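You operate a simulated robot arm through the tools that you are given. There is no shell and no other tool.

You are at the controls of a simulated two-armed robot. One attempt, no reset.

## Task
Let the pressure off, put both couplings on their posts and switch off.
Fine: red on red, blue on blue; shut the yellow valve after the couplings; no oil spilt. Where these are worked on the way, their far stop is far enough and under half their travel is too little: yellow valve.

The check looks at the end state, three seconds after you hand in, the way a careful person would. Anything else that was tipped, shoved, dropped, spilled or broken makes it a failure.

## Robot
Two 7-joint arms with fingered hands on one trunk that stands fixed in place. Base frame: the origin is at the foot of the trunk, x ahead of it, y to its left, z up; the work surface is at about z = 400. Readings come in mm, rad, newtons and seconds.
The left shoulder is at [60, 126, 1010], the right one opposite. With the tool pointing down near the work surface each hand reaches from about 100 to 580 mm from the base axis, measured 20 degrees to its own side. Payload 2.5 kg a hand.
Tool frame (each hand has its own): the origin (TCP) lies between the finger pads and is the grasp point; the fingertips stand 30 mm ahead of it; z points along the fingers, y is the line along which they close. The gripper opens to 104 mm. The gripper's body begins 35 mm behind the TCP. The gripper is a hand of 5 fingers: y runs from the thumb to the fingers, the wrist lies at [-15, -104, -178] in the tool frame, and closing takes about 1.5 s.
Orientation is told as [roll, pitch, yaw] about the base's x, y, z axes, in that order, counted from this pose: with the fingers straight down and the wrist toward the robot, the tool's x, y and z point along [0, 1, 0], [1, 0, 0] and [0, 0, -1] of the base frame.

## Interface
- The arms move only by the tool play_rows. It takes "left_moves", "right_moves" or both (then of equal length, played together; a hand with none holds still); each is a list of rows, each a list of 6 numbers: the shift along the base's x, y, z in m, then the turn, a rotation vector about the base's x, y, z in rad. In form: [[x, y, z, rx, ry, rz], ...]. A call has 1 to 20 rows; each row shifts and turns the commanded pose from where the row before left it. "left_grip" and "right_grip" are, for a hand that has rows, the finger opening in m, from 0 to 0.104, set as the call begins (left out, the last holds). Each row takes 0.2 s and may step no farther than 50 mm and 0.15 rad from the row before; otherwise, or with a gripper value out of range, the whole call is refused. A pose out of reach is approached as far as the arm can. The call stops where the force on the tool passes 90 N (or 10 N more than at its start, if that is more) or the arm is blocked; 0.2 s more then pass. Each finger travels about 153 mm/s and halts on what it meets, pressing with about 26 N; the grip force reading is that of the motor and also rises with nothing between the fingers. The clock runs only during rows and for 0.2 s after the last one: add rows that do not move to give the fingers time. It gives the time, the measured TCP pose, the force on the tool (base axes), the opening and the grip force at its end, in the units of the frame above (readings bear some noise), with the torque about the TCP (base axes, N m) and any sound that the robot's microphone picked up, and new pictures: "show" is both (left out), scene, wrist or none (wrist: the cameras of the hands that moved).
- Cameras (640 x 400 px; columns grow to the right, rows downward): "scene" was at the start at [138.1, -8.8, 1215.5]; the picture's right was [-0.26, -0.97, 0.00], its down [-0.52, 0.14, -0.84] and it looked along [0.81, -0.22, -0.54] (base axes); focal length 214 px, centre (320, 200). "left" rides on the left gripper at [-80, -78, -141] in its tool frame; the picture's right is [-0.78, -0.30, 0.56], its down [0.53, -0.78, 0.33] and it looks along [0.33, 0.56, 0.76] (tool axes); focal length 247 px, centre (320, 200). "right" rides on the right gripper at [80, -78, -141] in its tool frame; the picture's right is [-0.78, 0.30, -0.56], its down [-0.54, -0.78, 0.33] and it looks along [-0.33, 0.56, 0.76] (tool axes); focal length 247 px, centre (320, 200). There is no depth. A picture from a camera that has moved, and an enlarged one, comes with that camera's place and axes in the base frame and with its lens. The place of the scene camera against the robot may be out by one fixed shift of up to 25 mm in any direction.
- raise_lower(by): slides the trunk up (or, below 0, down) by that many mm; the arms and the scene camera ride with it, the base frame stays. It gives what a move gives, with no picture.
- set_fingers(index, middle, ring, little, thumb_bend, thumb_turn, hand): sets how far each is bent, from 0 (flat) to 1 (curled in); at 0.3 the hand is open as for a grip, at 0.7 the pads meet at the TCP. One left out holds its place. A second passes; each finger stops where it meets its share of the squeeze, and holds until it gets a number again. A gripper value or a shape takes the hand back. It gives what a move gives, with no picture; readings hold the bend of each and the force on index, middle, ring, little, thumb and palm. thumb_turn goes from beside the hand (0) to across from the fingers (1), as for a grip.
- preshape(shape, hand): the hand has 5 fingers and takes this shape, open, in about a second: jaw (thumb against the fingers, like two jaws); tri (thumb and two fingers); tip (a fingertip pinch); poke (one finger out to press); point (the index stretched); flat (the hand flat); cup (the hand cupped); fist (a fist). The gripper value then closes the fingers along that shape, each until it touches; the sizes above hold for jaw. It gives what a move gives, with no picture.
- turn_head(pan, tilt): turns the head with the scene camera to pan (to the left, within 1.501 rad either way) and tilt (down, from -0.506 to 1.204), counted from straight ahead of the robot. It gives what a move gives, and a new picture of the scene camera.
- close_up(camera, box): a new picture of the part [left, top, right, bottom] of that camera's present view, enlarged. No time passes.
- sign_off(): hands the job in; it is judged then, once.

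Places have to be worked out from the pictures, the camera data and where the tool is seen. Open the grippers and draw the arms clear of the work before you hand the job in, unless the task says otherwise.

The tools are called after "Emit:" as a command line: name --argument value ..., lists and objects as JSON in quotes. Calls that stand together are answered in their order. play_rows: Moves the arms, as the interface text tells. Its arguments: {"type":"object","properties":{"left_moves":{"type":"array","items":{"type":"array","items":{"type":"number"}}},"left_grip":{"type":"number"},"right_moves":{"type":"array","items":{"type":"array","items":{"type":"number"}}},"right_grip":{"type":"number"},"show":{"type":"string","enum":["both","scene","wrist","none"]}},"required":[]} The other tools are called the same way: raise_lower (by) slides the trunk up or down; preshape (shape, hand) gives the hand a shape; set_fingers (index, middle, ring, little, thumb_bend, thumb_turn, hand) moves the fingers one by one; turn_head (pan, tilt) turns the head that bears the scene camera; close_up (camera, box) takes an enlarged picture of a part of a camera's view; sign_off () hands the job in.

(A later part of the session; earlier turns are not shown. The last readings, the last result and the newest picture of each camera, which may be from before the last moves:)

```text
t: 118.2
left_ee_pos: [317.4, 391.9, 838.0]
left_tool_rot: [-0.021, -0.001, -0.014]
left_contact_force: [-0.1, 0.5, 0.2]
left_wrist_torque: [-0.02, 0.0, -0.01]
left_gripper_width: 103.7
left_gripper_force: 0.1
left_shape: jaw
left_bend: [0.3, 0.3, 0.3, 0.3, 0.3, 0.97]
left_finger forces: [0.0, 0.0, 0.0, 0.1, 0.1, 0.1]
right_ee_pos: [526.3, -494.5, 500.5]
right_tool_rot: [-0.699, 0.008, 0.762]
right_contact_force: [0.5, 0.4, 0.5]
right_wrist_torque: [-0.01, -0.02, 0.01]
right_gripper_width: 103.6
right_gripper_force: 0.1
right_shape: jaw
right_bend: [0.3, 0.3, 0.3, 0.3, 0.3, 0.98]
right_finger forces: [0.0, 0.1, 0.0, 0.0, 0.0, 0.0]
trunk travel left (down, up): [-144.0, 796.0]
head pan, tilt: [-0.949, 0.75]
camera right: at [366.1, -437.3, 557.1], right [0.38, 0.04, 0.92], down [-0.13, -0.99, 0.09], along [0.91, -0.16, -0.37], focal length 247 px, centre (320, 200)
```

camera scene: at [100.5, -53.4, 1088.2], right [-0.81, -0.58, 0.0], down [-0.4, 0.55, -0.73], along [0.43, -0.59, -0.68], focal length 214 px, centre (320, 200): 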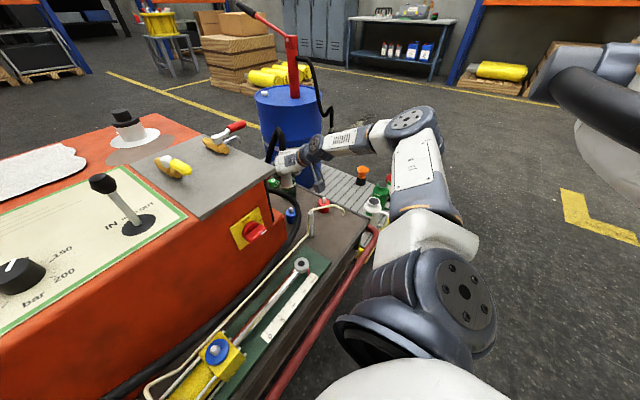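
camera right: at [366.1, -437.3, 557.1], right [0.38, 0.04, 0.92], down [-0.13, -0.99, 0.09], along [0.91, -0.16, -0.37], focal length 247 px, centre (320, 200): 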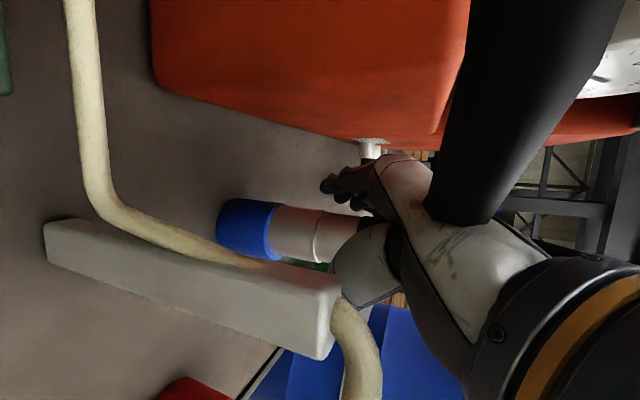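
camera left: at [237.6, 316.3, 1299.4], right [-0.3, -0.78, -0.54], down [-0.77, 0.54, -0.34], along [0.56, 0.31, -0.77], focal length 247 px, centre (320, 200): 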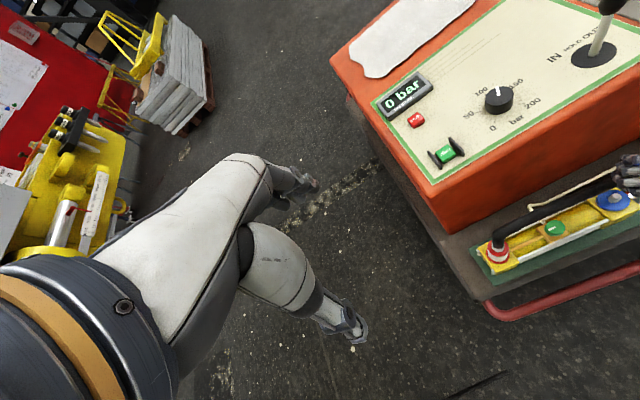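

Released, no forces. I withdraw along the fingers' direction, back and up.

Emit:
play_rows --right_moves '[[-0.009, 0.0093, 0.0153, 0, 0, 0], [-0.009, 0.0093, 0.0153, 0, 0, 0], [-0.009, 0.0093, 0.0153, 0, 0, 0], [-0.009, 0.0093, 0.0153, 0, 0, 0], [-0.01, 0.006, 0.03, 0, 0, 0], [-0.015, 0.005, 0.03, 0, 0, 0], [-0.02, 0.0, 0.03, 0, 0, 0]]' --show "both"

```text
t: 119.8
left_ee_pos: [317.0, 392.3, 837.5]
left_tool_rot: [-0.018, -0.002, -0.012]
left_contact_force: [0.6, 0.1, -0.2]
left_wrist_torque: [0.01, 0.01, 0.03]
left_gripper_width: 103.8
left_gripper_force: 0.0
left_shape: jaw
left_bend: [0.3, 0.3, 0.3, 0.3, 0.3, 0.97]
left_finger forces: [0.0, 0.0, 0.0, 0.0, 0.1, 0.1]
right_ee_pos: [445.9, -448.5, 650.4]
right_tool_rot: [-0.692, 0.01, 0.763]
right_contact_force: [0.2, 0.4, 0.3]
right_wrist_torque: [0.03, -0.04, 0.0]
right_gripper_width: 103.8
right_gripper_force: 0.0
right_shape: jaw
right_bend: [0.3, 0.3, 0.3, 0.3, 0.3, 0.98]
right_finger forces: [0.0, 0.1, 0.1, 0.0, 0.0, 0.1]
trunk travel left (down, up): [-144.0, 796.0]
head pan, tilt: [-0.949, 0.75]
camera scene: at [100.3, -53.4, 939.2], right [-0.81, -0.58, 0.0], down [-0.4, 0.55, -0.73], along [0.43, -0.59, -0.68], focal length 214 px, centre (320, 200)
camera right: at [285.7, -390.3, 707.4], right [0.39, 0.04, 0.92], down [-0.13, -0.99, 0.09], along [0.91, -0.16, -0.38], focal length 247 px, centre (320, 200)
```

scene: 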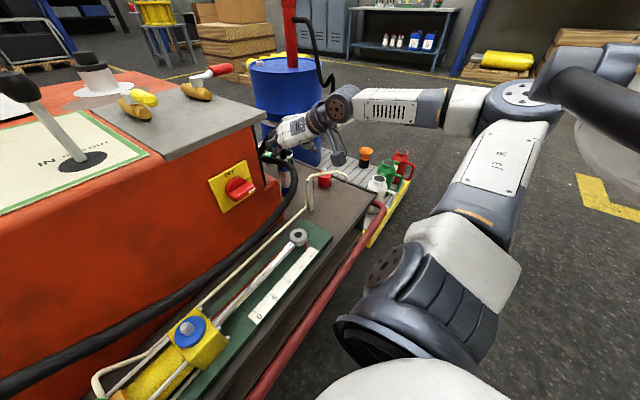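
right: 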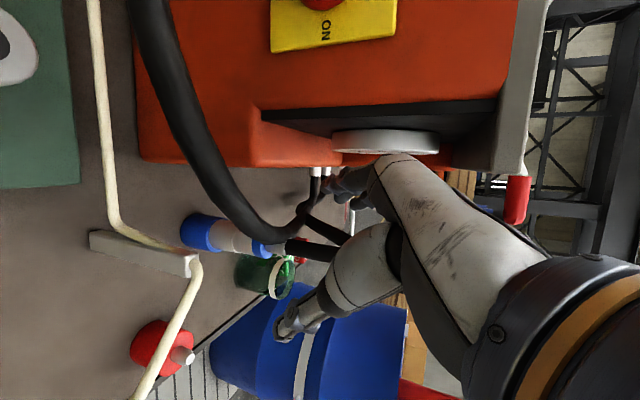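

The blue coupling stays on the blue post. I zoom to verify it sits upright, and check the scene.

Emit:
close_up --camera "right" --box '[150, 180, 350, 305]'

Emit:
close_up --camera "scene" --box '[230, 120, 410, 240]'

```text
3.20 times, centred on (250, 242) of right
camera zoom: at [285.7, -390.3, 707.4], right [0.39, 0.04, 0.92], down [-0.13, -0.99, 0.09], along [0.91, -0.16, -0.38], focal length 790 px, centre (544, 64)
```

zoom: 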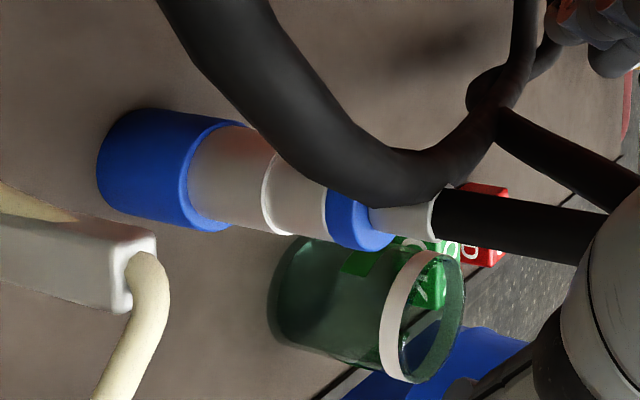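

```text
3.33 times, centred on (320, 180) of scene
camera zoom: at [100.3, -53.4, 939.2], right [-0.81, -0.58, 0.0], down [-0.4, 0.55, -0.73], along [0.43, -0.59, -0.68], focal length 715 px, centre (320, 267)
```

zoom: 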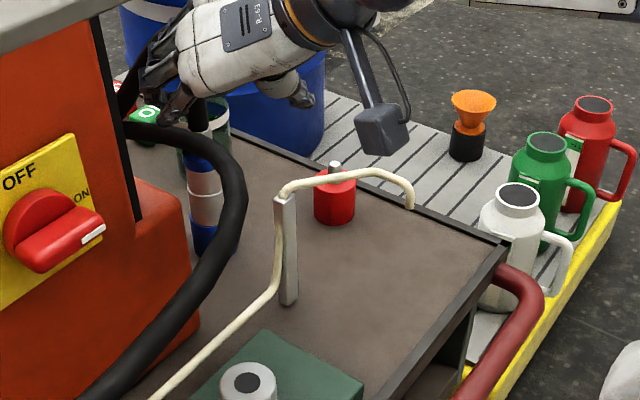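

Blue is done: seated upright on the blue post. For the red one, I first shift right clear of the plate corner, raise the trunk, and then swing back to the front.

Emit:
play_rows --right_moves '[[-0.01, -0.03, 0.01, 0, 0, 0], [-0.01, -0.03, 0.01, 0, 0, 0], [0, 0, 0, 0, 0, 0]]' --show "none"

Emit:
raise_lower --by 220

Emit:
play_rows --right_moves '[[-0.025, 0.02, -0.025, 0, 0, 0.05], [-0.025, 0.02, -0.025, 0, 0, 0.05], [-0.025, 0.02, -0.025, 0, 0, 0.05], [-0.025, 0.02, -0.025, 0, 0, 0.05], [-0.02, 0.025, -0.025, 0, 0, 0.08], [-0.01, 0.03, -0.02, 0, 0, 0.08], [0, 0, 0, 0, 0, 0]]' --show "both"

```text
t: 120.6
left_ee_pos: [316.5, 392.0, 839.3]
left_tool_rot: [-0.02, -0.001, -0.013]
left_contact_force: [-0.8, -0.1, 0.3]
left_wrist_torque: [-0.01, 0.03, 0.01]
left_gripper_width: 104.1
left_gripper_force: 0.3
left_shape: jaw
left_bend: [0.3, 0.3, 0.3, 0.3, 0.3, 0.97]
left_finger forces: [0.0, 0.0, 0.1, 0.0, 0.0, 0.0]
right_ee_pos: [426.0, -507.0, 670.6]
right_tool_rot: [-0.697, 0.007, 0.761]
right_contact_force: [-0.1, 0.6, 0.1]
right_wrist_torque: [-0.02, 0.01, 0.02]
right_gripper_width: 103.3
right_gripper_force: 0.0
right_shape: jaw
right_bend: [0.3, 0.3, 0.3, 0.3, 0.3, 0.98]
right_finger forces: [0.1, 0.0, 0.1, 0.0, 0.1, 0.0]
trunk travel left (down, up): [-144.0, 796.0]
head pan, tilt: [-0.949, 0.75]
```

```text
t: 122.9
left_ee_pos: [317.7, 392.5, 1058.7]
left_tool_rot: [-0.02, -0.001, -0.013]
left_contact_force: [-0.8, -0.2, -0.1]
left_wrist_torque: [0.01, -0.02, -0.02]
left_gripper_width: 104.1
left_gripper_force: 0.0
left_shape: jaw
left_bend: [0.3, 0.3, 0.3, 0.3, 0.3, 0.97]
left_finger forces: [0.0, 0.1, 0.0, 0.1, 0.1, 0.1]
right_ee_pos: [425.0, -506.9, 891.4]
right_tool_rot: [-0.698, 0.009, 0.762]
right_contact_force: [0.0, 0.4, -0.4]
right_wrist_torque: [-0.01, 0.01, 0.03]
right_gripper_width: 103.7
right_gripper_force: 0.0
right_shape: jaw
right_bend: [0.3, 0.3, 0.3, 0.3, 0.3, 0.98]
right_finger forces: [0.1, 0.0, 0.0, 0.0, 0.1, 0.0]
trunk travel left (down, up): [-364.0, 576.0]
head pan, tilt: [-0.949, 0.75]
```

```text
t: 124.5
left_ee_pos: [317.3, 391.8, 1057.5]
left_tool_rot: [-0.018, -0.002, -0.011]
left_contact_force: [-0.3, -0.6, 0.4]
left_wrist_torque: [0.03, -0.01, 0.0]
left_gripper_width: 103.9
left_gripper_force: 0.0
left_shape: jaw
left_bend: [0.3, 0.3, 0.3, 0.3, 0.3, 0.97]
left_finger forces: [0.1, 0.1, 0.0, 0.1, 0.0, 0.1]
right_ee_pos: [295.3, -371.9, 746.4]
right_tool_rot: [-0.699, 0.007, 1.124]
right_contact_force: [1.0, 0.5, -0.4]
right_wrist_torque: [0.02, -0.01, 0.0]
right_gripper_width: 103.7
right_gripper_force: 0.1
right_shape: jaw
right_bend: [0.3, 0.3, 0.3, 0.3, 0.3, 0.98]
right_finger forces: [0.0, 0.0, 0.1, 0.0, 0.0, 0.0]
trunk travel left (down, up): [-364.0, 576.0]
head pan, tilt: [-0.949, 0.75]
camera scene: at [100.1, -53.2, 1159.3], right [-0.81, -0.58, 0.0], down [-0.4, 0.55, -0.73], along [0.43, -0.59, -0.68], focal length 214 px, centre (320, 200)
camera right: at [126.3, -374.0, 802.7], right [0.34, 0.17, 0.92], down [0.22, -0.97, 0.1], along [0.91, 0.17, -0.37], focal length 247 px, centre (320, 200)
```

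scene: 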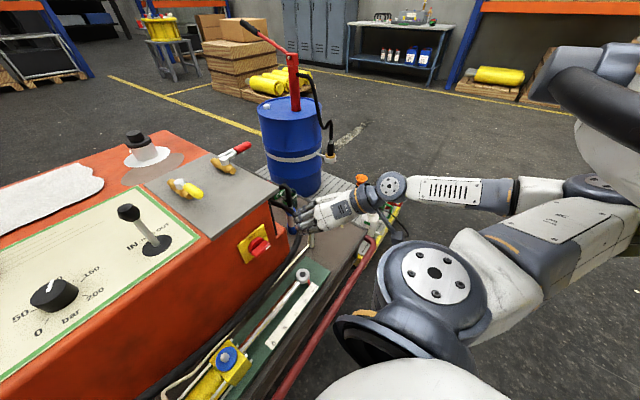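
right: 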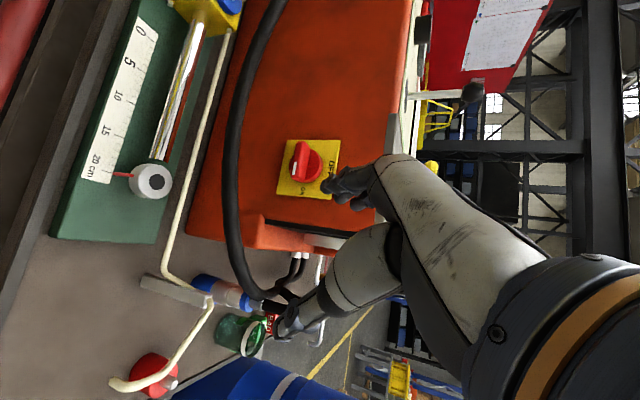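

The way is clear in front. I move the right hand left along the bench front toward the red coupling.

Emit:
play_rows --right_moves '[[-0.003, 0.042, -0.01, 0, 0, 0.04], [-0.003, 0.042, -0.01, 0, 0, 0.04], [-0.003, 0.042, -0.01, 0, 0, 0.04], [-0.003, 0.042, -0.01, 0, 0, 0.04], [-0.003, 0.042, -0.01, 0, 0, 0.04], [-0.003, 0.042, -0.01, 0, 0, 0.04], [-0.003, 0.042, -0.01, 0, 0, 0.04], [-0.003, 0.042, -0.01, 0, 0, 0.04], [-0.003, 0.042, -0.01, 0, 0, 0.04], [0, 0, 0, 0, 0, 0]]' --show "both"

```text
t: 126.7
left_ee_pos: [316.2, 393.1, 1056.8]
left_tool_rot: [-0.02, -0.003, -0.011]
left_contact_force: [-0.2, 1.1, 0.2]
left_wrist_torque: [-0.01, -0.01, -0.01]
left_gripper_width: 103.9
left_gripper_force: 0.0
left_shape: jaw
left_bend: [0.3, 0.3, 0.3, 0.3, 0.3, 0.97]
left_finger forces: [0.0, 0.0, 0.0, 0.1, 0.0, 0.1]
right_ee_pos: [288.2, -13.8, 631.2]
right_tool_rot: [-0.697, 0.007, 1.479]
right_contact_force: [-0.8, -0.1, 0.4]
right_wrist_torque: [0.01, -0.01, -0.02]
right_gripper_width: 103.8
right_gripper_force: 0.1
right_shape: jaw
right_bend: [0.3, 0.3, 0.3, 0.3, 0.3, 0.98]
right_finger forces: [0.0, 0.1, 0.0, 0.1, 0.1, 0.0]
right hand out of reach, approached as far as the arm can: row 3, 4, 5
trunk travel left (down, up): [-364.0, 576.0]
head pan, tilt: [-0.949, 0.75]
camera scene: at [100.2, -53.2, 1159.3], right [-0.81, -0.58, 0.0], down [-0.4, 0.55, -0.73], along [0.43, -0.59, -0.68], focal length 214 px, centre (320, 200)
camera right: at [129.0, -76.4, 688.5], right [0.26, 0.28, 0.92], down [0.55, -0.83, 0.09], along [0.79, 0.48, -0.37], focal length 247 px, centre (320, 200)
```

scene: 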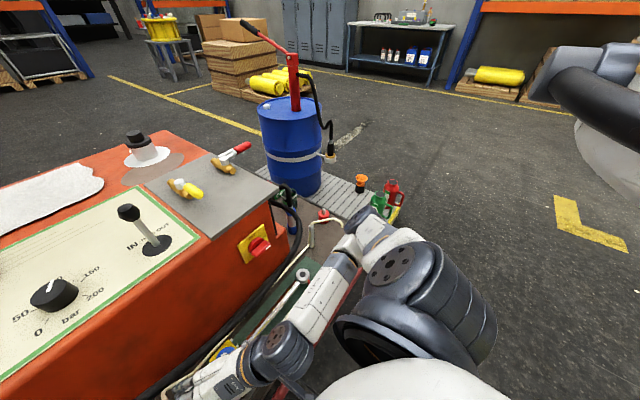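
right: 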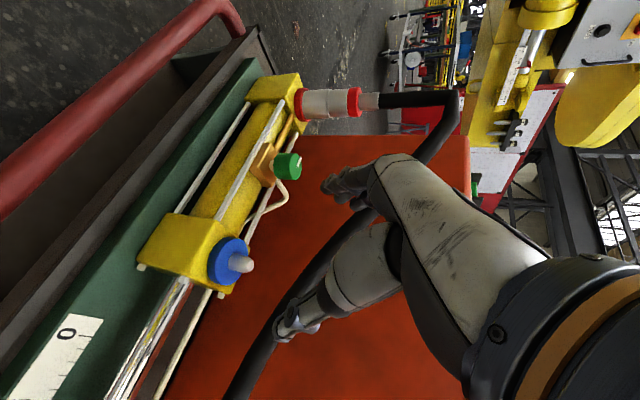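

The red coupling is in view. I continue left while staying in front, tilt to 0.9 rad, and keep clear of the green bleed knob.

Emit:
play_rows --right_moves '[[-0.012, 0.035, -0.005, 0, 0, 0.04], [-0.012, 0.035, -0.005, 0, 0, 0.04], [-0.01, 0.035, -0.005, 0, 0, 0.04], [0, 0.035, -0.005, 0, 0, 0.04], [0, 0.035, -0.005, 0, 0, 0.04], [0, 0.035, -0.01, 0, 0, 0], [0, 0, 0, 0, 0, 0]]' --show "wrist"

```text
t: 128.3
left_ee_pos: [316.8, 391.8, 1057.2]
left_tool_rot: [-0.018, -0.002, -0.011]
left_contact_force: [0.6, -0.6, 0.2]
left_wrist_torque: [-0.01, 0.01, 0.02]
left_gripper_width: 103.7
left_gripper_force: 0.1
left_shape: jaw
left_bend: [0.3, 0.3, 0.3, 0.3, 0.3, 0.97]
left_finger forces: [0.0, 0.1, 0.1, 0.1, 0.1, 0.1]
right_ee_pos: [253.5, 194.7, 596.9]
right_tool_rot: [-0.698, 0.006, 1.68]
right_contact_force: [0.2, 0.1, 0.0]
right_wrist_torque: [-0.01, -0.03, 0.01]
right_gripper_width: 103.9
right_gripper_force: 0.0
right_shape: jaw
right_bend: [0.3, 0.3, 0.3, 0.3, 0.3, 0.98]
right_finger forces: [0.0, 0.0, 0.1, 0.1, 0.0, 0.0]
trunk travel left (down, up): [-364.0, 576.0]
head pan, tilt: [-0.949, 0.75]
camera right: at [110.7, 101.9, 652.9], right [0.2, 0.33, 0.92], down [0.7, -0.7, 0.09], along [0.68, 0.63, -0.37], focal length 247 px, centre (320, 200)
```

right: 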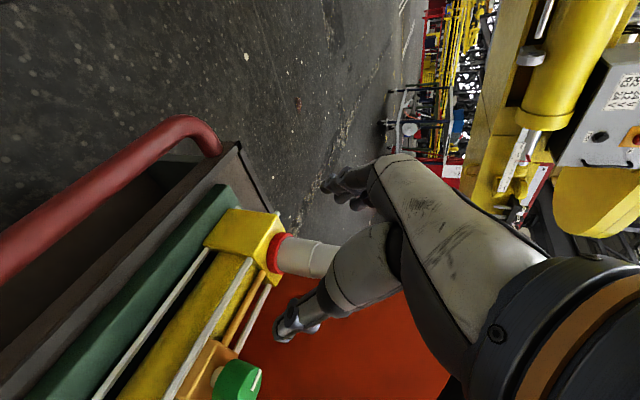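

The red sleeve is in front of the hand. I tilt to about 0.9 rad and lower to grip height.

Emit:
play_rows --right_moves '[[0, 0.012, -0.017, 0.0109, -0.0994, 0], [0, 0.012, -0.017, 0.0109, -0.0994, 0], [0, 0, 0, 0, 0, 0]]' --show "wrist"

Emit:
close_up --camera "right" --box '[200, 180, 400, 305]'

```text
t: 129.1
left_ee_pos: [316.8, 391.5, 1057.2]
left_tool_rot: [-0.019, -0.002, -0.012]
left_contact_force: [0.7, -0.6, -0.4]
left_wrist_torque: [0.0, -0.01, -0.01]
left_gripper_width: 104.0
left_gripper_force: 0.0
left_shape: jaw
left_bend: [0.3, 0.3, 0.3, 0.3, 0.3, 0.97]
left_finger forces: [0.0, 0.1, 0.0, 0.1, 0.0, 0.0]
right_ee_pos: [255.2, 217.6, 562.0]
right_tool_rot: [-0.9, 0.008, 1.679]
right_contact_force: [-0.8, 0.6, 0.9]
right_wrist_torque: [0.0, 0.02, -0.04]
right_gripper_width: 104.0
right_gripper_force: 0.1
right_shape: jaw
right_bend: [0.3, 0.3, 0.3, 0.3, 0.3, 0.98]
right_finger forces: [0.0, 0.0, 0.1, 0.0, 0.0, 0.0]
trunk travel left (down, up): [-364.0, 576.0]
head pan, tilt: [-0.949, 0.75]
camera right: at [103.7, 124.7, 587.0], right [0.01, 0.31, 0.95], down [0.67, -0.71, 0.22], along [0.74, 0.64, -0.22], focal length 247 px, centre (320, 200)
```

right: 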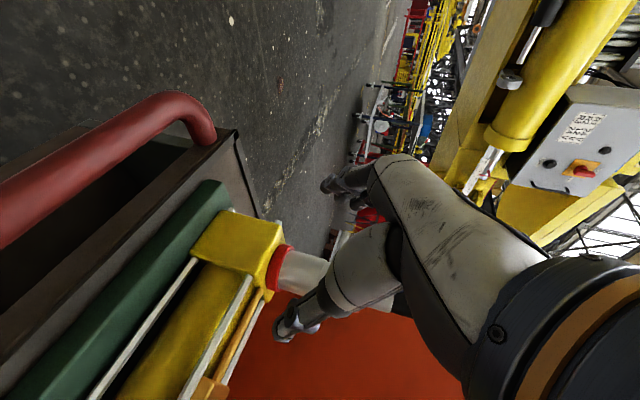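

```text
3.20 times, centred on (300, 242) of right
camera zoom: at [103.7, 124.7, 587.0], right [0.01, 0.31, 0.95], down [0.67, -0.71, 0.22], along [0.74, 0.64, -0.22], focal length 790 px, centre (384, 64)
```

zoom: 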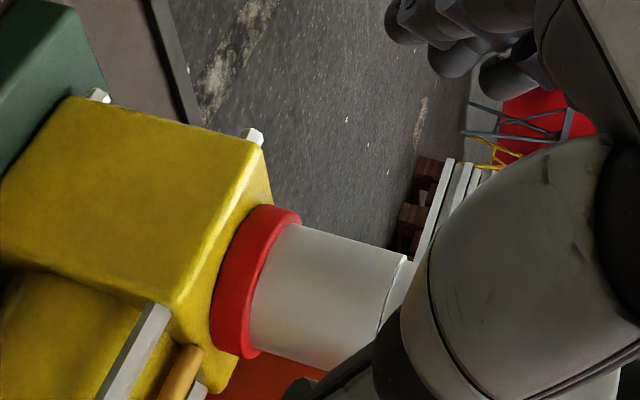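

Aligned with the red sleeve (axis ≈ (348,227)). I move forward around it.

Emit:
play_rows --right_moves '[[0.022, 0.0022, 0.001, 0, 0, 0], [0.022, 0.0022, 0, 0, 0, 0], [0.02, 0.002, 0, 0, 0, 0], [0.017, 0.0018, 0, 0, 0, 0], [0, 0, 0, 0, 0, 0]]' --show "wrist"

```text
t: 130.3
left_ee_pos: [317.0, 392.4, 1057.8]
left_tool_rot: [-0.021, -0.002, -0.012]
left_contact_force: [-0.1, -0.6, -0.6]
left_wrist_torque: [0.0, -0.01, -0.01]
left_gripper_width: 103.9
left_gripper_force: 0.0
left_shape: jaw
left_bend: [0.3, 0.3, 0.3, 0.3, 0.3, 0.97]
left_finger forces: [0.0, 0.0, 0.0, 0.0, 0.0, 0.1]
right_ee_pos: [339.2, 216.0, 556.5]
right_tool_rot: [-0.896, 0.032, 1.669]
right_contact_force: [-0.4, 0.1, -0.9]
right_wrist_torque: [-0.01, 0.02, 0.0]
right_gripper_width: 103.8
right_gripper_force: 0.0
right_shape: jaw
right_bend: [0.3, 0.3, 0.3, 0.3, 0.3, 0.98]
right_finger forces: [0.1, 0.1, 0.0, 0.1, 0.0, 0.0]
trunk travel left (down, up): [-364.0, 576.0]
head pan, tilt: [-0.949, 0.75]
camera right: at [187.5, 123.6, 582.4], right [0.02, 0.33, 0.94], down [0.67, -0.71, 0.24], along [0.74, 0.63, -0.23], focal length 247 px, centre (320, 200)
```

right: 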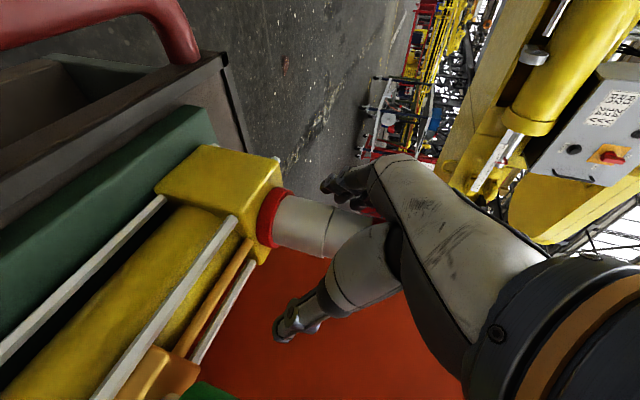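

The hand came in 10 mm short to the left (a joint limit when reaching across). A larger yaw should ease it; I rotate around the coupling before closing.

Emit:
play_rows --right_moves '[[0, -0.001, 0, 0, 0, 0.1], [0, -0.001, 0, 0, 0, 0.1], [0, -0.001, 0, 0, 0, 0.1], [0, 0, 0, 0, 0, 0]]' --show "wrist"

Emit:
close_up --camera "right" --box '[200, 160, 400, 340]'

```text
t: 131.3
left_ee_pos: [316.7, 391.3, 1057.5]
left_tool_rot: [-0.02, 0.0, -0.013]
left_contact_force: [-0.2, 0.4, 1.2]
left_wrist_torque: [-0.01, 0.01, 0.0]
left_gripper_width: 104.2
left_gripper_force: 0.0
left_shape: jaw
left_bend: [0.3, 0.3, 0.3, 0.3, 0.3, 0.97]
left_finger forces: [0.0, 0.0, 0.0, 0.0, 0.1, 0.0]
right_ee_pos: [336.2, 225.1, 564.3]
right_tool_rot: [-0.897, 0.007, 1.98]
right_contact_force: [-0.6, 1.0, 0.7]
right_wrist_torque: [0.01, 0.01, 0.0]
right_gripper_width: 104.0
right_gripper_force: 0.0
right_shape: jaw
right_bend: [0.3, 0.3, 0.3, 0.3, 0.3, 0.98]
right_finger forces: [0.1, 0.1, 0.0, 0.0, 0.0, 0.0]
trunk travel left (down, up): [-364.0, 576.0]
head pan, tilt: [-0.949, 0.75]
camera right: at [219.9, 90.7, 589.6], right [-0.08, 0.3, 0.95], down [0.85, -0.48, 0.22], along [0.52, 0.83, -0.22], focal length 247 px, centre (320, 200)
```

right: 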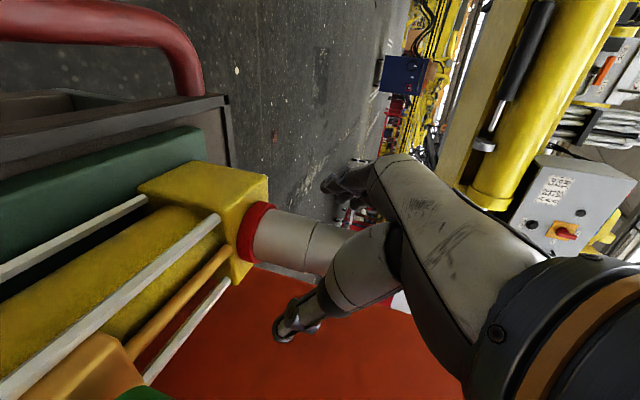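

```text
2.22 times, centred on (300, 250) of right
camera zoom: at [219.9, 90.7, 589.6], right [-0.08, 0.3, 0.95], down [0.85, -0.48, 0.22], along [0.52, 0.83, -0.22], focal length 549 px, centre (364, 89)
```

zoom: 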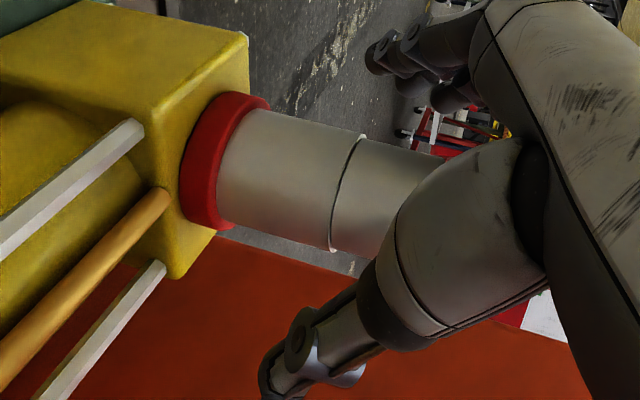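

Now well placed at (336,225,564), centred on the sleeve. I close the hand.

Emit:
play_rows --right_moves '[[0, 0, 0, 0, 0, 0], [0, 0, 0, 0, 0, 0], [0, 0, 0, 0, 0, 0], [0, 0, 0, 0, 0, 0], [0, 0, 0, 0, 0, 0], [0, 0, 0, 0, 0, 0]]' --right_grip 0.0 --show "wrist"

```text
t: 132.7
left_ee_pos: [316.3, 391.8, 1058.3]
left_tool_rot: [-0.019, 0.0, -0.013]
left_contact_force: [0.2, 0.5, -0.3]
left_wrist_torque: [0.04, 0.0, 0.0]
left_gripper_width: 103.8
left_gripper_force: 0.1
left_shape: jaw
left_bend: [0.3, 0.3, 0.3, 0.3, 0.3, 0.97]
left_finger forces: [0.0, 0.0, 0.1, 0.1, 0.0, 0.1]
right_ee_pos: [336.2, 224.9, 564.2]
right_tool_rot: [-0.897, 0.008, 1.981]
right_contact_force: [0.9, -0.7, 0.4]
right_wrist_torque: [0.0, 0.03, 0.02]
right_gripper_width: 34.5
right_gripper_force: 26.1
right_shape: jaw
right_bend: [0.74, 0.55, 0.57, 0.54, 0.74, 1.0]
right_finger forces: [14.2, 6.9, 0.2, 0.1, 22.4, 0.0]
trunk travel left (down, up): [-364.0, 576.0]
head pan, tilt: [-0.949, 0.75]
camera right: at [219.8, 90.7, 589.5], right [-0.08, 0.3, 0.95], down [0.85, -0.48, 0.22], along [0.52, 0.83, -0.22], focal length 247 px, centre (320, 200)
```

right: 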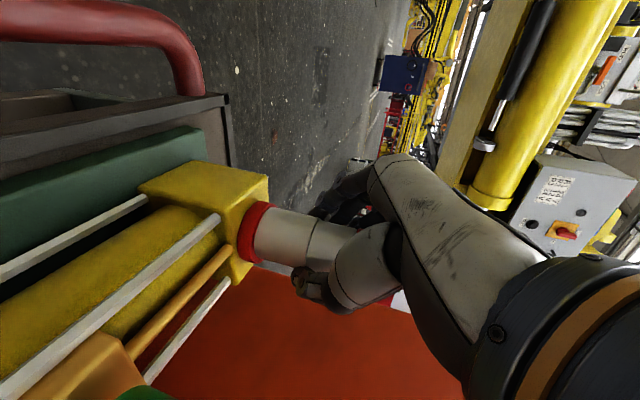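

A good grip. I lift straight up.

Emit:
play_rows --right_moves '[[0, 0, 0.01, 0, 0, 0], [0, 0, 0.015, 0, 0, 0], [0, 0, 0.015, 0, 0, 0], [0, 0, 0.02, 0, 0, 0], [0, 0, 0.02, 0, 0, 0], [0, 0, 0.02, 0, 0, 0]]' --show "wrist"

```text
t: 134.1
left_ee_pos: [316.3, 392.1, 1058.5]
left_tool_rot: [-0.018, -0.002, -0.012]
left_contact_force: [0.3, 0.6, 0.0]
left_wrist_torque: [0.01, -0.05, 0.0]
left_gripper_width: 103.8
left_gripper_force: 0.1
left_shape: jaw
left_bend: [0.3, 0.3, 0.3, 0.3, 0.3, 0.97]
left_finger forces: [0.0, 0.0, 0.0, 0.0, 0.0, 0.0]
right_ee_pos: [337.7, 224.5, 664.6]
right_tool_rot: [-0.897, 0.01, 1.981]
right_contact_force: [-0.4, 0.0, -3.8]
right_wrist_torque: [-0.05, 0.04, 0.05]
right_gripper_width: 33.8
right_gripper_force: 25.9
right_shape: jaw
right_bend: [0.74, 0.55, 0.57, 0.54, 0.74, 1.0]
right_finger forces: [14.9, 6.5, 0.0, 0.1, 22.1, 0.0]
trunk travel left (down, up): [-364.0, 576.0]
head pan, tilt: [-0.949, 0.75]
camera right: at [220.4, 90.7, 689.5], right [-0.08, 0.3, 0.95], down [0.85, -0.48, 0.22], along [0.52, 0.83, -0.22], focal length 247 px, centre (320, 200)
```

right: 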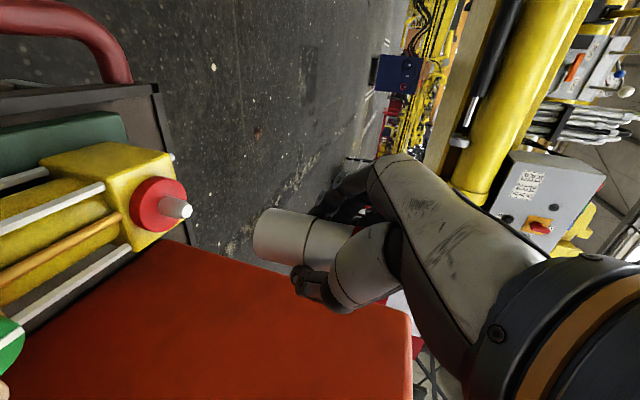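

Lifted off cleanly. I carry the red coupling to the right along the front, turning the hand gradually.

Emit:
play_rows --right_moves '[[-0.008, -0.035, 0.003, 0, 0, -0.08], [-0.008, -0.035, 0.003, 0, 0, -0.08], [-0.008, -0.04, 0.003, 0, 0, -0.08], [-0.005, -0.04, 0.003, 0, 0, -0.08], [0, -0.045, 0.003, 0, 0, -0.08], [0, -0.045, 0.003, 0, 0, -0.08], [0, -0.045, 0.003, 0, 0, -0.08], [0, -0.045, 0, 0, 0, -0.08], [0, -0.045, 0, 0, 0, -0.08], [0, -0.045, 0, 0, 0, -0.08], [0, -0.045, 0, 0, 0, -0.08], [0, -0.045, 0, 0, 0, -0.08]]' --show "both"

```text
t: 136.7
left_ee_pos: [317.3, 392.2, 1057.6]
left_tool_rot: [-0.021, 0.0, -0.012]
left_contact_force: [0.2, -0.9, 0.7]
left_wrist_torque: [0.0, 0.03, 0.01]
left_gripper_width: 103.8
left_gripper_force: 0.1
left_shape: jaw
left_bend: [0.3, 0.3, 0.3, 0.3, 0.3, 0.97]
left_finger forces: [0.0, 0.0, 0.0, 0.1, 0.0, 0.1]
right_ee_pos: [316.6, -282.0, 672.8]
right_tool_rot: [-0.896, 0.007, 1.018]
right_contact_force: [-0.3, -0.1, -3.6]
right_wrist_torque: [0.05, 0.04, 0.0]
right_gripper_width: 33.8
right_gripper_force: 26.0
right_shape: jaw
right_bend: [0.74, 0.55, 0.57, 0.54, 0.74, 1.0]
right_finger forces: [14.9, 6.3, 0.0, 0.1, 22.1, 0.0]
right hand out of reach, approached as far as the arm can: row 7, 8
trunk travel left (down, up): [-364.0, 576.0]
head pan, tilt: [-0.949, 0.75]
camera scene: at [100.3, -53.4, 1159.2], right [-0.81, -0.58, 0.0], down [-0.4, 0.55, -0.73], along [0.43, -0.59, -0.68], focal length 214 px, centre (320, 200)
camera right: at [138.9, -263.8, 697.4], right [0.2, 0.23, 0.95], down [0.1, -0.97, 0.22], along [0.97, 0.05, -0.22], focal length 247 px, centre (320, 200)
```

scene: 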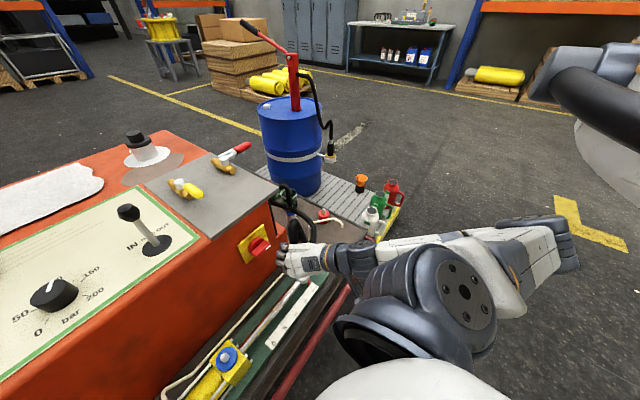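
right: 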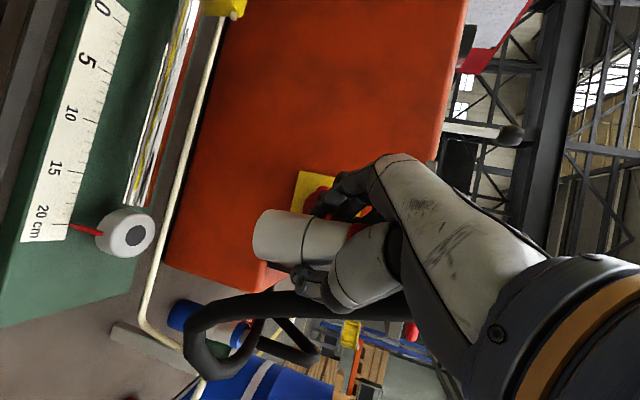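

On course. I move toward the red post region, higher and turning further outward, then lower the trunk.

Emit:
play_rows --right_moves '[[0.004, -0.035, 0.016, 0, 0, -0.1], [0.004, -0.035, 0.016, 0, 0, -0.1], [0.01, -0.035, 0.016, 0, 0, -0.1], [0.015, -0.035, 0.016, 0, 0, -0.1], [0.015, -0.03, 0.015, 0, 0, -0.1], [0.015, -0.03, 0.01, 0, 0, -0.1], [0, 0, 0, 0, 0, 0]]' --show "both"

```text
t: 138.3
left_ee_pos: [317.8, 391.9, 1058.2]
left_tool_rot: [-0.021, -0.001, -0.012]
left_contact_force: [-0.2, -0.4, 0.7]
left_wrist_torque: [0.03, -0.04, 0.02]
left_gripper_width: 103.9
left_gripper_force: 0.1
left_shape: jaw
left_bend: [0.3, 0.3, 0.3, 0.3, 0.3, 0.97]
left_finger forces: [0.1, 0.1, 0.0, 0.1, 0.0, 0.0]
right_ee_pos: [379.0, -481.7, 762.3]
right_tool_rot: [-0.896, 0.008, 0.419]
right_contact_force: [-0.6, -0.2, -3.1]
right_wrist_torque: [0.05, 0.03, 0.0]
right_gripper_width: 33.6
right_gripper_force: 25.7
right_shape: jaw
right_bend: [0.74, 0.55, 0.57, 0.54, 0.74, 1.0]
right_finger forces: [15.2, 6.4, 0.0, 0.1, 22.0, 0.1]
trunk travel left (down, up): [-364.0, 576.0]
head pan, tilt: [-0.949, 0.75]
camera scene: at [100.4, -53.6, 1159.2], right [-0.81, -0.58, 0.0], down [-0.4, 0.55, -0.73], along [0.43, -0.59, -0.68], focal length 214 px, centre (320, 200)
camera right: at [243.1, -367.0, 787.9], right [0.3, 0.08, 0.95], down [-0.47, -0.86, 0.22], along [0.83, -0.51, -0.22], focal length 247 px, centre (320, 200)
```

scene: 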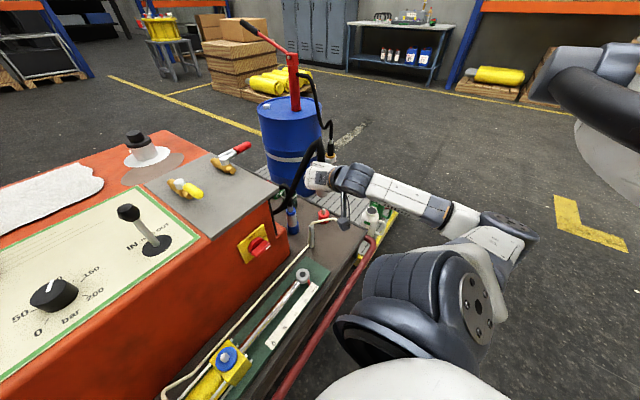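
right: 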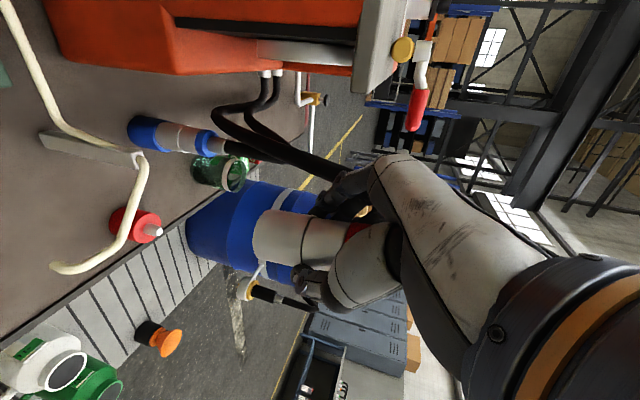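

Excellent view of both posts and the held coupling. I zoom to measure the nipple and the coupling's bottom, then lower the trunk.

Emit:
close_up --camera "right" --box '[40, 130, 360, 330]'

Emit:
raise_lower --by -100

Emit:
close_up --camera "right" --box '[40, 130, 360, 330]'

```text
2.00 times, centred on (200, 230) of right
camera zoom: at [243.1, -367.0, 787.9], right [0.3, 0.08, 0.95], down [-0.47, -0.86, 0.22], along [0.83, -0.51, -0.22], focal length 494 px, centre (560, 140)
```

zoom: 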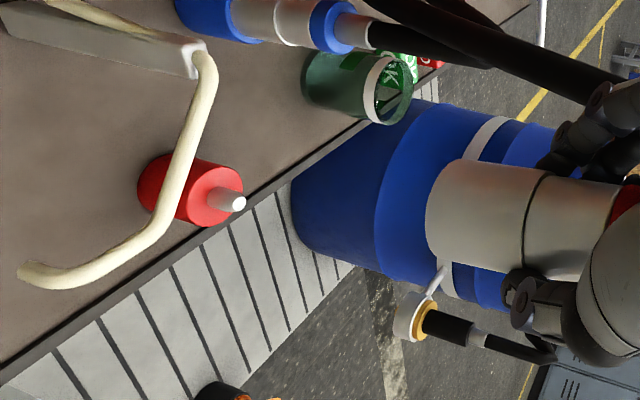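

```text
t: 139.6
left_ee_pos: [315.5, 392.1, 957.7]
left_tool_rot: [-0.019, -0.001, -0.012]
left_contact_force: [-0.6, 0.2, 0.0]
left_wrist_torque: [-0.01, 0.0, -0.01]
left_gripper_width: 103.9
left_gripper_force: 0.0
left_shape: jaw
left_bend: [0.3, 0.3, 0.3, 0.3, 0.3, 0.97]
left_finger forces: [0.0, 0.0, 0.1, 0.0, 0.0, 0.1]
right_ee_pos: [378.8, -481.2, 663.2]
right_tool_rot: [-0.897, 0.006, 0.419]
right_contact_force: [0.7, -0.1, -3.1]
right_wrist_torque: [0.02, 0.0, 0.02]
right_gripper_width: 33.6
right_gripper_force: 26.3
right_shape: jaw
right_bend: [0.74, 0.55, 0.57, 0.54, 0.74, 1.0]
right_finger forces: [15.1, 6.2, 0.1, 0.0, 22.0, 0.0]
trunk travel left (down, up): [-264.0, 676.0]
head pan, tilt: [-0.949, 0.75]
```

```text
2.00 times, centred on (200, 230) of right
camera zoom: at [242.7, -366.8, 687.8], right [0.3, 0.08, 0.95], down [-0.47, -0.86, 0.22], along [0.83, -0.51, -0.22], focal length 494 px, centre (560, 140)
```

zoom: 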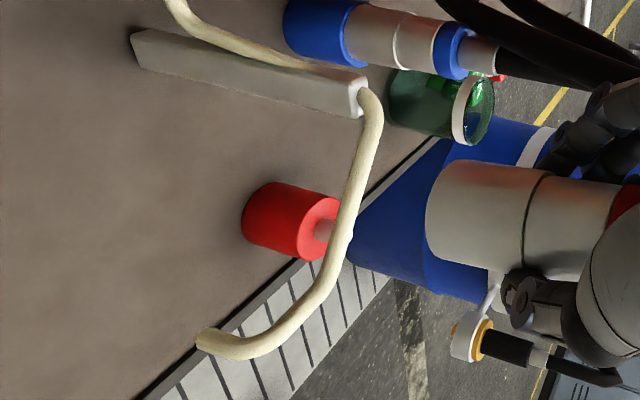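

Triangulated: red nipple tip (466,-626.5,476); the spout pipe lies within x 329–417, y −473…−568, top z≈552. I move over the red post at safe height with yaw 0.25.

Emit:
play_rows --right_moves '[[0.0173, -0.0266, 0, 0, 0, -0.034], [0.0173, -0.0266, 0, 0, 0, -0.034], [0.0173, -0.0266, 0, 0, 0, -0.034], [0.0173, -0.0266, 0, 0, 0, -0.034], [0.0173, -0.0266, 0, 0, 0, -0.034], [0, 0, 0, 0, 0, 0]]' --show "both"

Emit:
close_up --camera "right" --box '[40, 130, 360, 330]'

```text
t: 141.0
left_ee_pos: [318.0, 390.7, 957.9]
left_tool_rot: [-0.018, -0.002, -0.012]
left_contact_force: [-0.9, 0.4, 0.2]
left_wrist_torque: [-0.02, 0.03, 0.0]
left_gripper_width: 103.9
left_gripper_force: 0.1
left_shape: jaw
left_bend: [0.3, 0.3, 0.3, 0.3, 0.3, 0.97]
left_finger forces: [0.0, 0.0, 0.0, 0.0, 0.0, 0.1]
right_ee_pos: [467.6, -617.1, 661.0]
right_tool_rot: [-0.896, 0.008, 0.248]
right_contact_force: [0.2, -0.6, -3.8]
right_wrist_torque: [0.02, -0.01, 0.01]
right_gripper_width: 33.3
right_gripper_force: 25.9
right_shape: jaw
right_bend: [0.74, 0.55, 0.57, 0.54, 0.75, 1.0]
right_finger forces: [14.8, 5.7, 0.0, 0.0, 19.2, 0.0]
trunk travel left (down, up): [-264.0, 676.0]
head pan, tilt: [-0.949, 0.75]
camera scene: at [100.4, -53.6, 1059.2], right [-0.81, -0.58, 0.0], down [-0.4, 0.55, -0.73], along [0.43, -0.59, -0.68], focal length 214 px, centre (320, 200)
camera right: at [352.5, -479.8, 686.1], right [0.31, 0.03, 0.95], down [-0.61, -0.77, 0.22], along [0.73, -0.64, -0.22], focal length 247 px, centre (320, 200)
```

scene: 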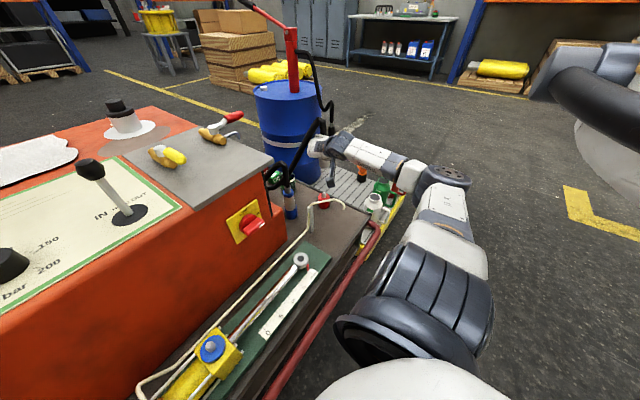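
right: 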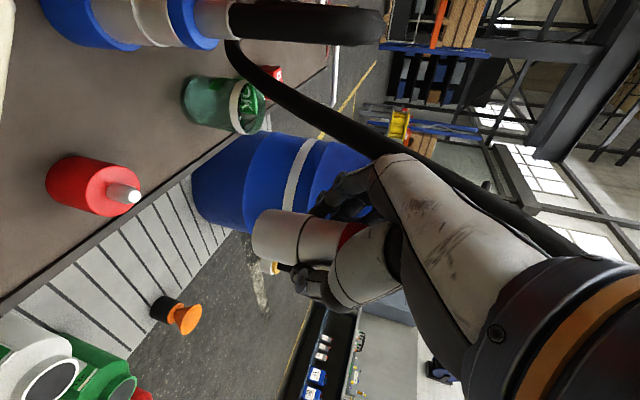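

```text
2.00 times, centred on (200, 230) of right
camera zoom: at [352.5, -479.8, 686.1], right [0.31, 0.03, 0.95], down [-0.61, -0.77, 0.22], along [0.73, -0.64, -0.22], focal length 494 px, centre (560, 140)
```

zoom: 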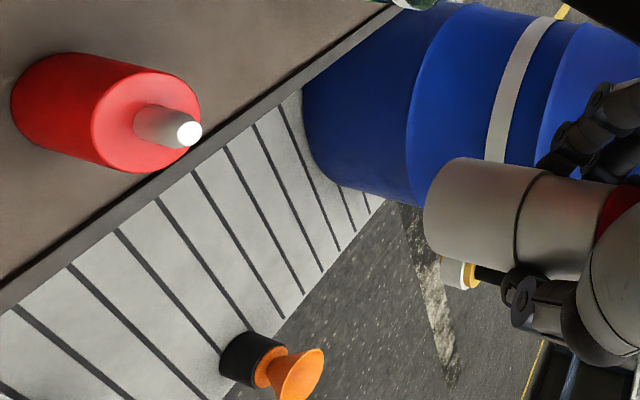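

The alignment is within about 4 mm; I correct it and descend 95 mm with the trunk.

Emit:
play_rows --right_moves '[[0.0024, 0.003, 0, 0, 0, 0], [0, 0, 0, 0, 0, 0]]' --show "none"

Emit:
raise_lower --by -95

Emit:
close_up --camera "right" --box '[140, 150, 340, 275]'

Emit:
close_up --camera "scene" --box '[250, 100, 430, 230]'

```text
t: 141.6
left_ee_pos: [317.0, 391.8, 958.2]
left_tool_rot: [-0.021, -0.001, -0.012]
left_contact_force: [0.4, 0.1, 1.1]
left_wrist_torque: [-0.02, -0.02, -0.04]
left_gripper_width: 104.1
left_gripper_force: 0.0
left_shape: jaw
left_bend: [0.3, 0.3, 0.3, 0.3, 0.3, 0.97]
left_finger forces: [0.0, 0.0, 0.0, 0.1, 0.0, 0.0]
right_ee_pos: [467.9, -612.7, 660.8]
right_tool_rot: [-0.895, 0.009, 0.249]
right_contact_force: [0.2, 0.1, -3.8]
right_wrist_torque: [0.04, 0.0, -0.03]
right_gripper_width: 33.1
right_gripper_force: 26.0
right_shape: jaw
right_bend: [0.74, 0.55, 0.57, 0.54, 0.75, 1.0]
right_finger forces: [14.8, 5.8, 0.1, 0.0, 19.2, 0.0]
trunk travel left (down, up): [-264.0, 676.0]
head pan, tilt: [-0.949, 0.75]
```

```text
t: 142.9
left_ee_pos: [316.6, 392.5, 861.7]
left_tool_rot: [-0.019, -0.001, -0.014]
left_contact_force: [1.3, -1.0, -0.1]
left_wrist_torque: [-0.04, 0.01, 0.02]
left_gripper_width: 103.7
left_gripper_force: 0.1
left_shape: jaw
left_bend: [0.3, 0.3, 0.3, 0.3, 0.3, 0.97]
left_finger forces: [0.1, 0.1, 0.0, 0.0, 0.0, 0.1]
right_ee_pos: [468.9, -612.0, 566.8]
right_tool_rot: [-0.896, 0.006, 0.251]
right_contact_force: [-0.3, -1.1, -3.3]
right_wrist_torque: [0.05, -0.01, -0.01]
right_gripper_width: 33.0
right_gripper_force: 26.5
right_shape: jaw
right_bend: [0.74, 0.55, 0.57, 0.54, 0.75, 1.0]
right_finger forces: [14.8, 5.6, 0.0, 0.0, 19.2, 0.0]
trunk travel left (down, up): [-169.0, 771.0]
head pan, tilt: [-0.949, 0.75]
```

```text
3.20 times, centred on (240, 212) of right
camera zoom: at [354.3, -475.7, 591.8], right [0.31, 0.03, 0.95], down [-0.6, -0.77, 0.22], along [0.74, -0.64, -0.22], focal length 790 px, centre (576, 160)
```

zoom: 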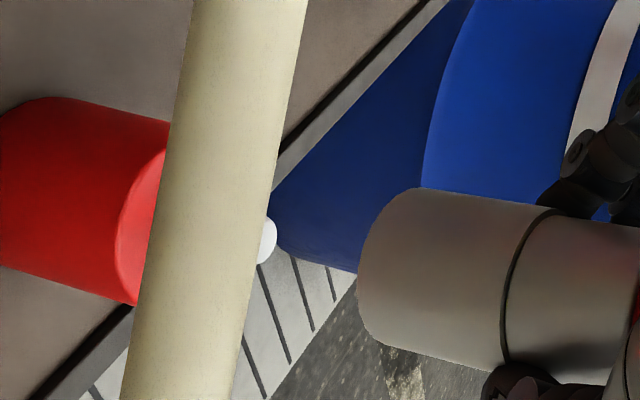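

```text
3.08 times, centred on (340, 165) of scene
camera zoom: at [100.3, -53.5, 964.2], right [-0.81, -0.58, 0.0], down [-0.4, 0.55, -0.73], along [0.43, -0.59, -0.68], focal length 660 px, centre (258, 308)
```

zoom: 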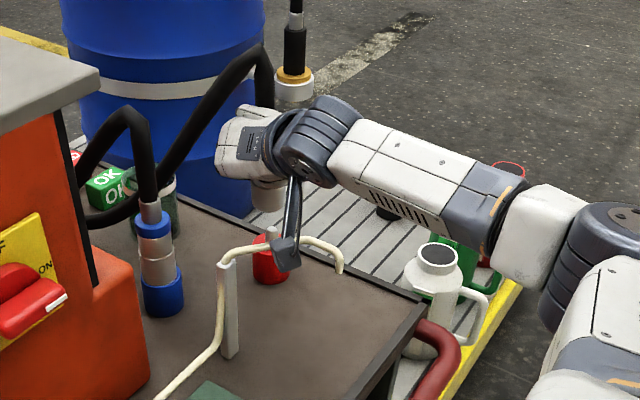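

The spout pipe is beside the line of sight but clear of the hand. The nipple is still visible; I make a small correction and descend 25 mm more.

Emit:
play_rows --right_moves '[[-0.0022, -0.0006, 0, 0, 0, 0], [0, 0, 0, 0, 0, 0]]' --show "none"

Emit:
raise_lower --by -25

Emit:
close_up --camera "right" --box '[140, 150, 340, 275]'

Emit:
close_up --camera "scene" --box '[290, 120, 370, 190]'

```text
t: 143.5
left_ee_pos: [316.1, 391.7, 863.2]
left_tool_rot: [-0.019, -0.002, -0.013]
left_contact_force: [-0.1, -0.1, 1.1]
left_wrist_torque: [-0.01, 0.03, 0.01]
left_gripper_width: 103.8
left_gripper_force: 0.0
left_shape: jaw
left_bend: [0.3, 0.3, 0.3, 0.3, 0.3, 0.97]
left_finger forces: [0.0, 0.0, 0.1, 0.1, 0.1, 0.0]
right_ee_pos: [467.1, -613.7, 566.7]
right_tool_rot: [-0.897, 0.009, 0.249]
right_contact_force: [0.9, -0.7, -3.1]
right_wrist_torque: [0.05, 0.02, 0.03]
right_gripper_width: 32.9
right_gripper_force: 26.3
right_shape: jaw
right_bend: [0.74, 0.55, 0.57, 0.54, 0.75, 1.0]
right_finger forces: [14.8, 5.7, 0.1, 0.0, 19.1, 0.0]
trunk travel left (down, up): [-169.0, 771.0]
head pan, tilt: [-0.949, 0.75]
```

```text
t: 144.2
left_ee_pos: [318.5, 391.7, 838.2]
left_tool_rot: [-0.02, -0.002, -0.011]
left_contact_force: [-0.3, 0.2, -0.4]
left_wrist_torque: [0.0, 0.02, 0.01]
left_gripper_width: 104.1
left_gripper_force: 0.1
left_shape: jaw
left_bend: [0.3, 0.3, 0.3, 0.3, 0.3, 0.97]
left_finger forces: [0.0, 0.0, 0.1, 0.0, 0.0, 0.0]
right_ee_pos: [466.9, -614.1, 543.4]
right_tool_rot: [-0.897, 0.007, 0.249]
right_contact_force: [-0.2, 0.2, -3.4]
right_wrist_torque: [0.01, 0.02, 0.0]
right_gripper_width: 33.0
right_gripper_force: 26.0
right_shape: jaw
right_bend: [0.74, 0.55, 0.57, 0.54, 0.75, 1.0]
right_finger forces: [14.8, 5.7, 0.0, 0.0, 19.0, 0.0]
trunk travel left (down, up): [-144.0, 796.0]
head pan, tilt: [-0.949, 0.75]
```

```text
3.20 times, centred on (240, 212) of right
camera zoom: at [352.5, -476.5, 566.9], right [0.31, 0.03, 0.95], down [-0.6, -0.77, 0.22], along [0.74, -0.64, -0.22], focal length 790 px, centre (576, 160)
```

zoom: 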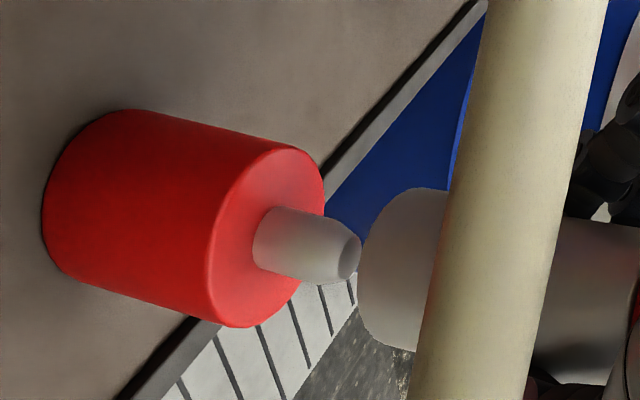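

```text
5.71 times, centred on (330, 155) of scene
camera zoom: at [100.3, -53.5, 939.2], right [-0.81, -0.58, 0.0], down [-0.4, 0.55, -0.73], along [0.43, -0.59, -0.68], focal length 1226 px, centre (263, 457)
```

zoom: 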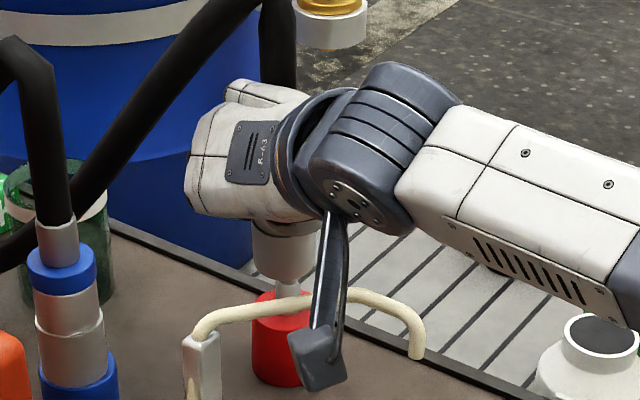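

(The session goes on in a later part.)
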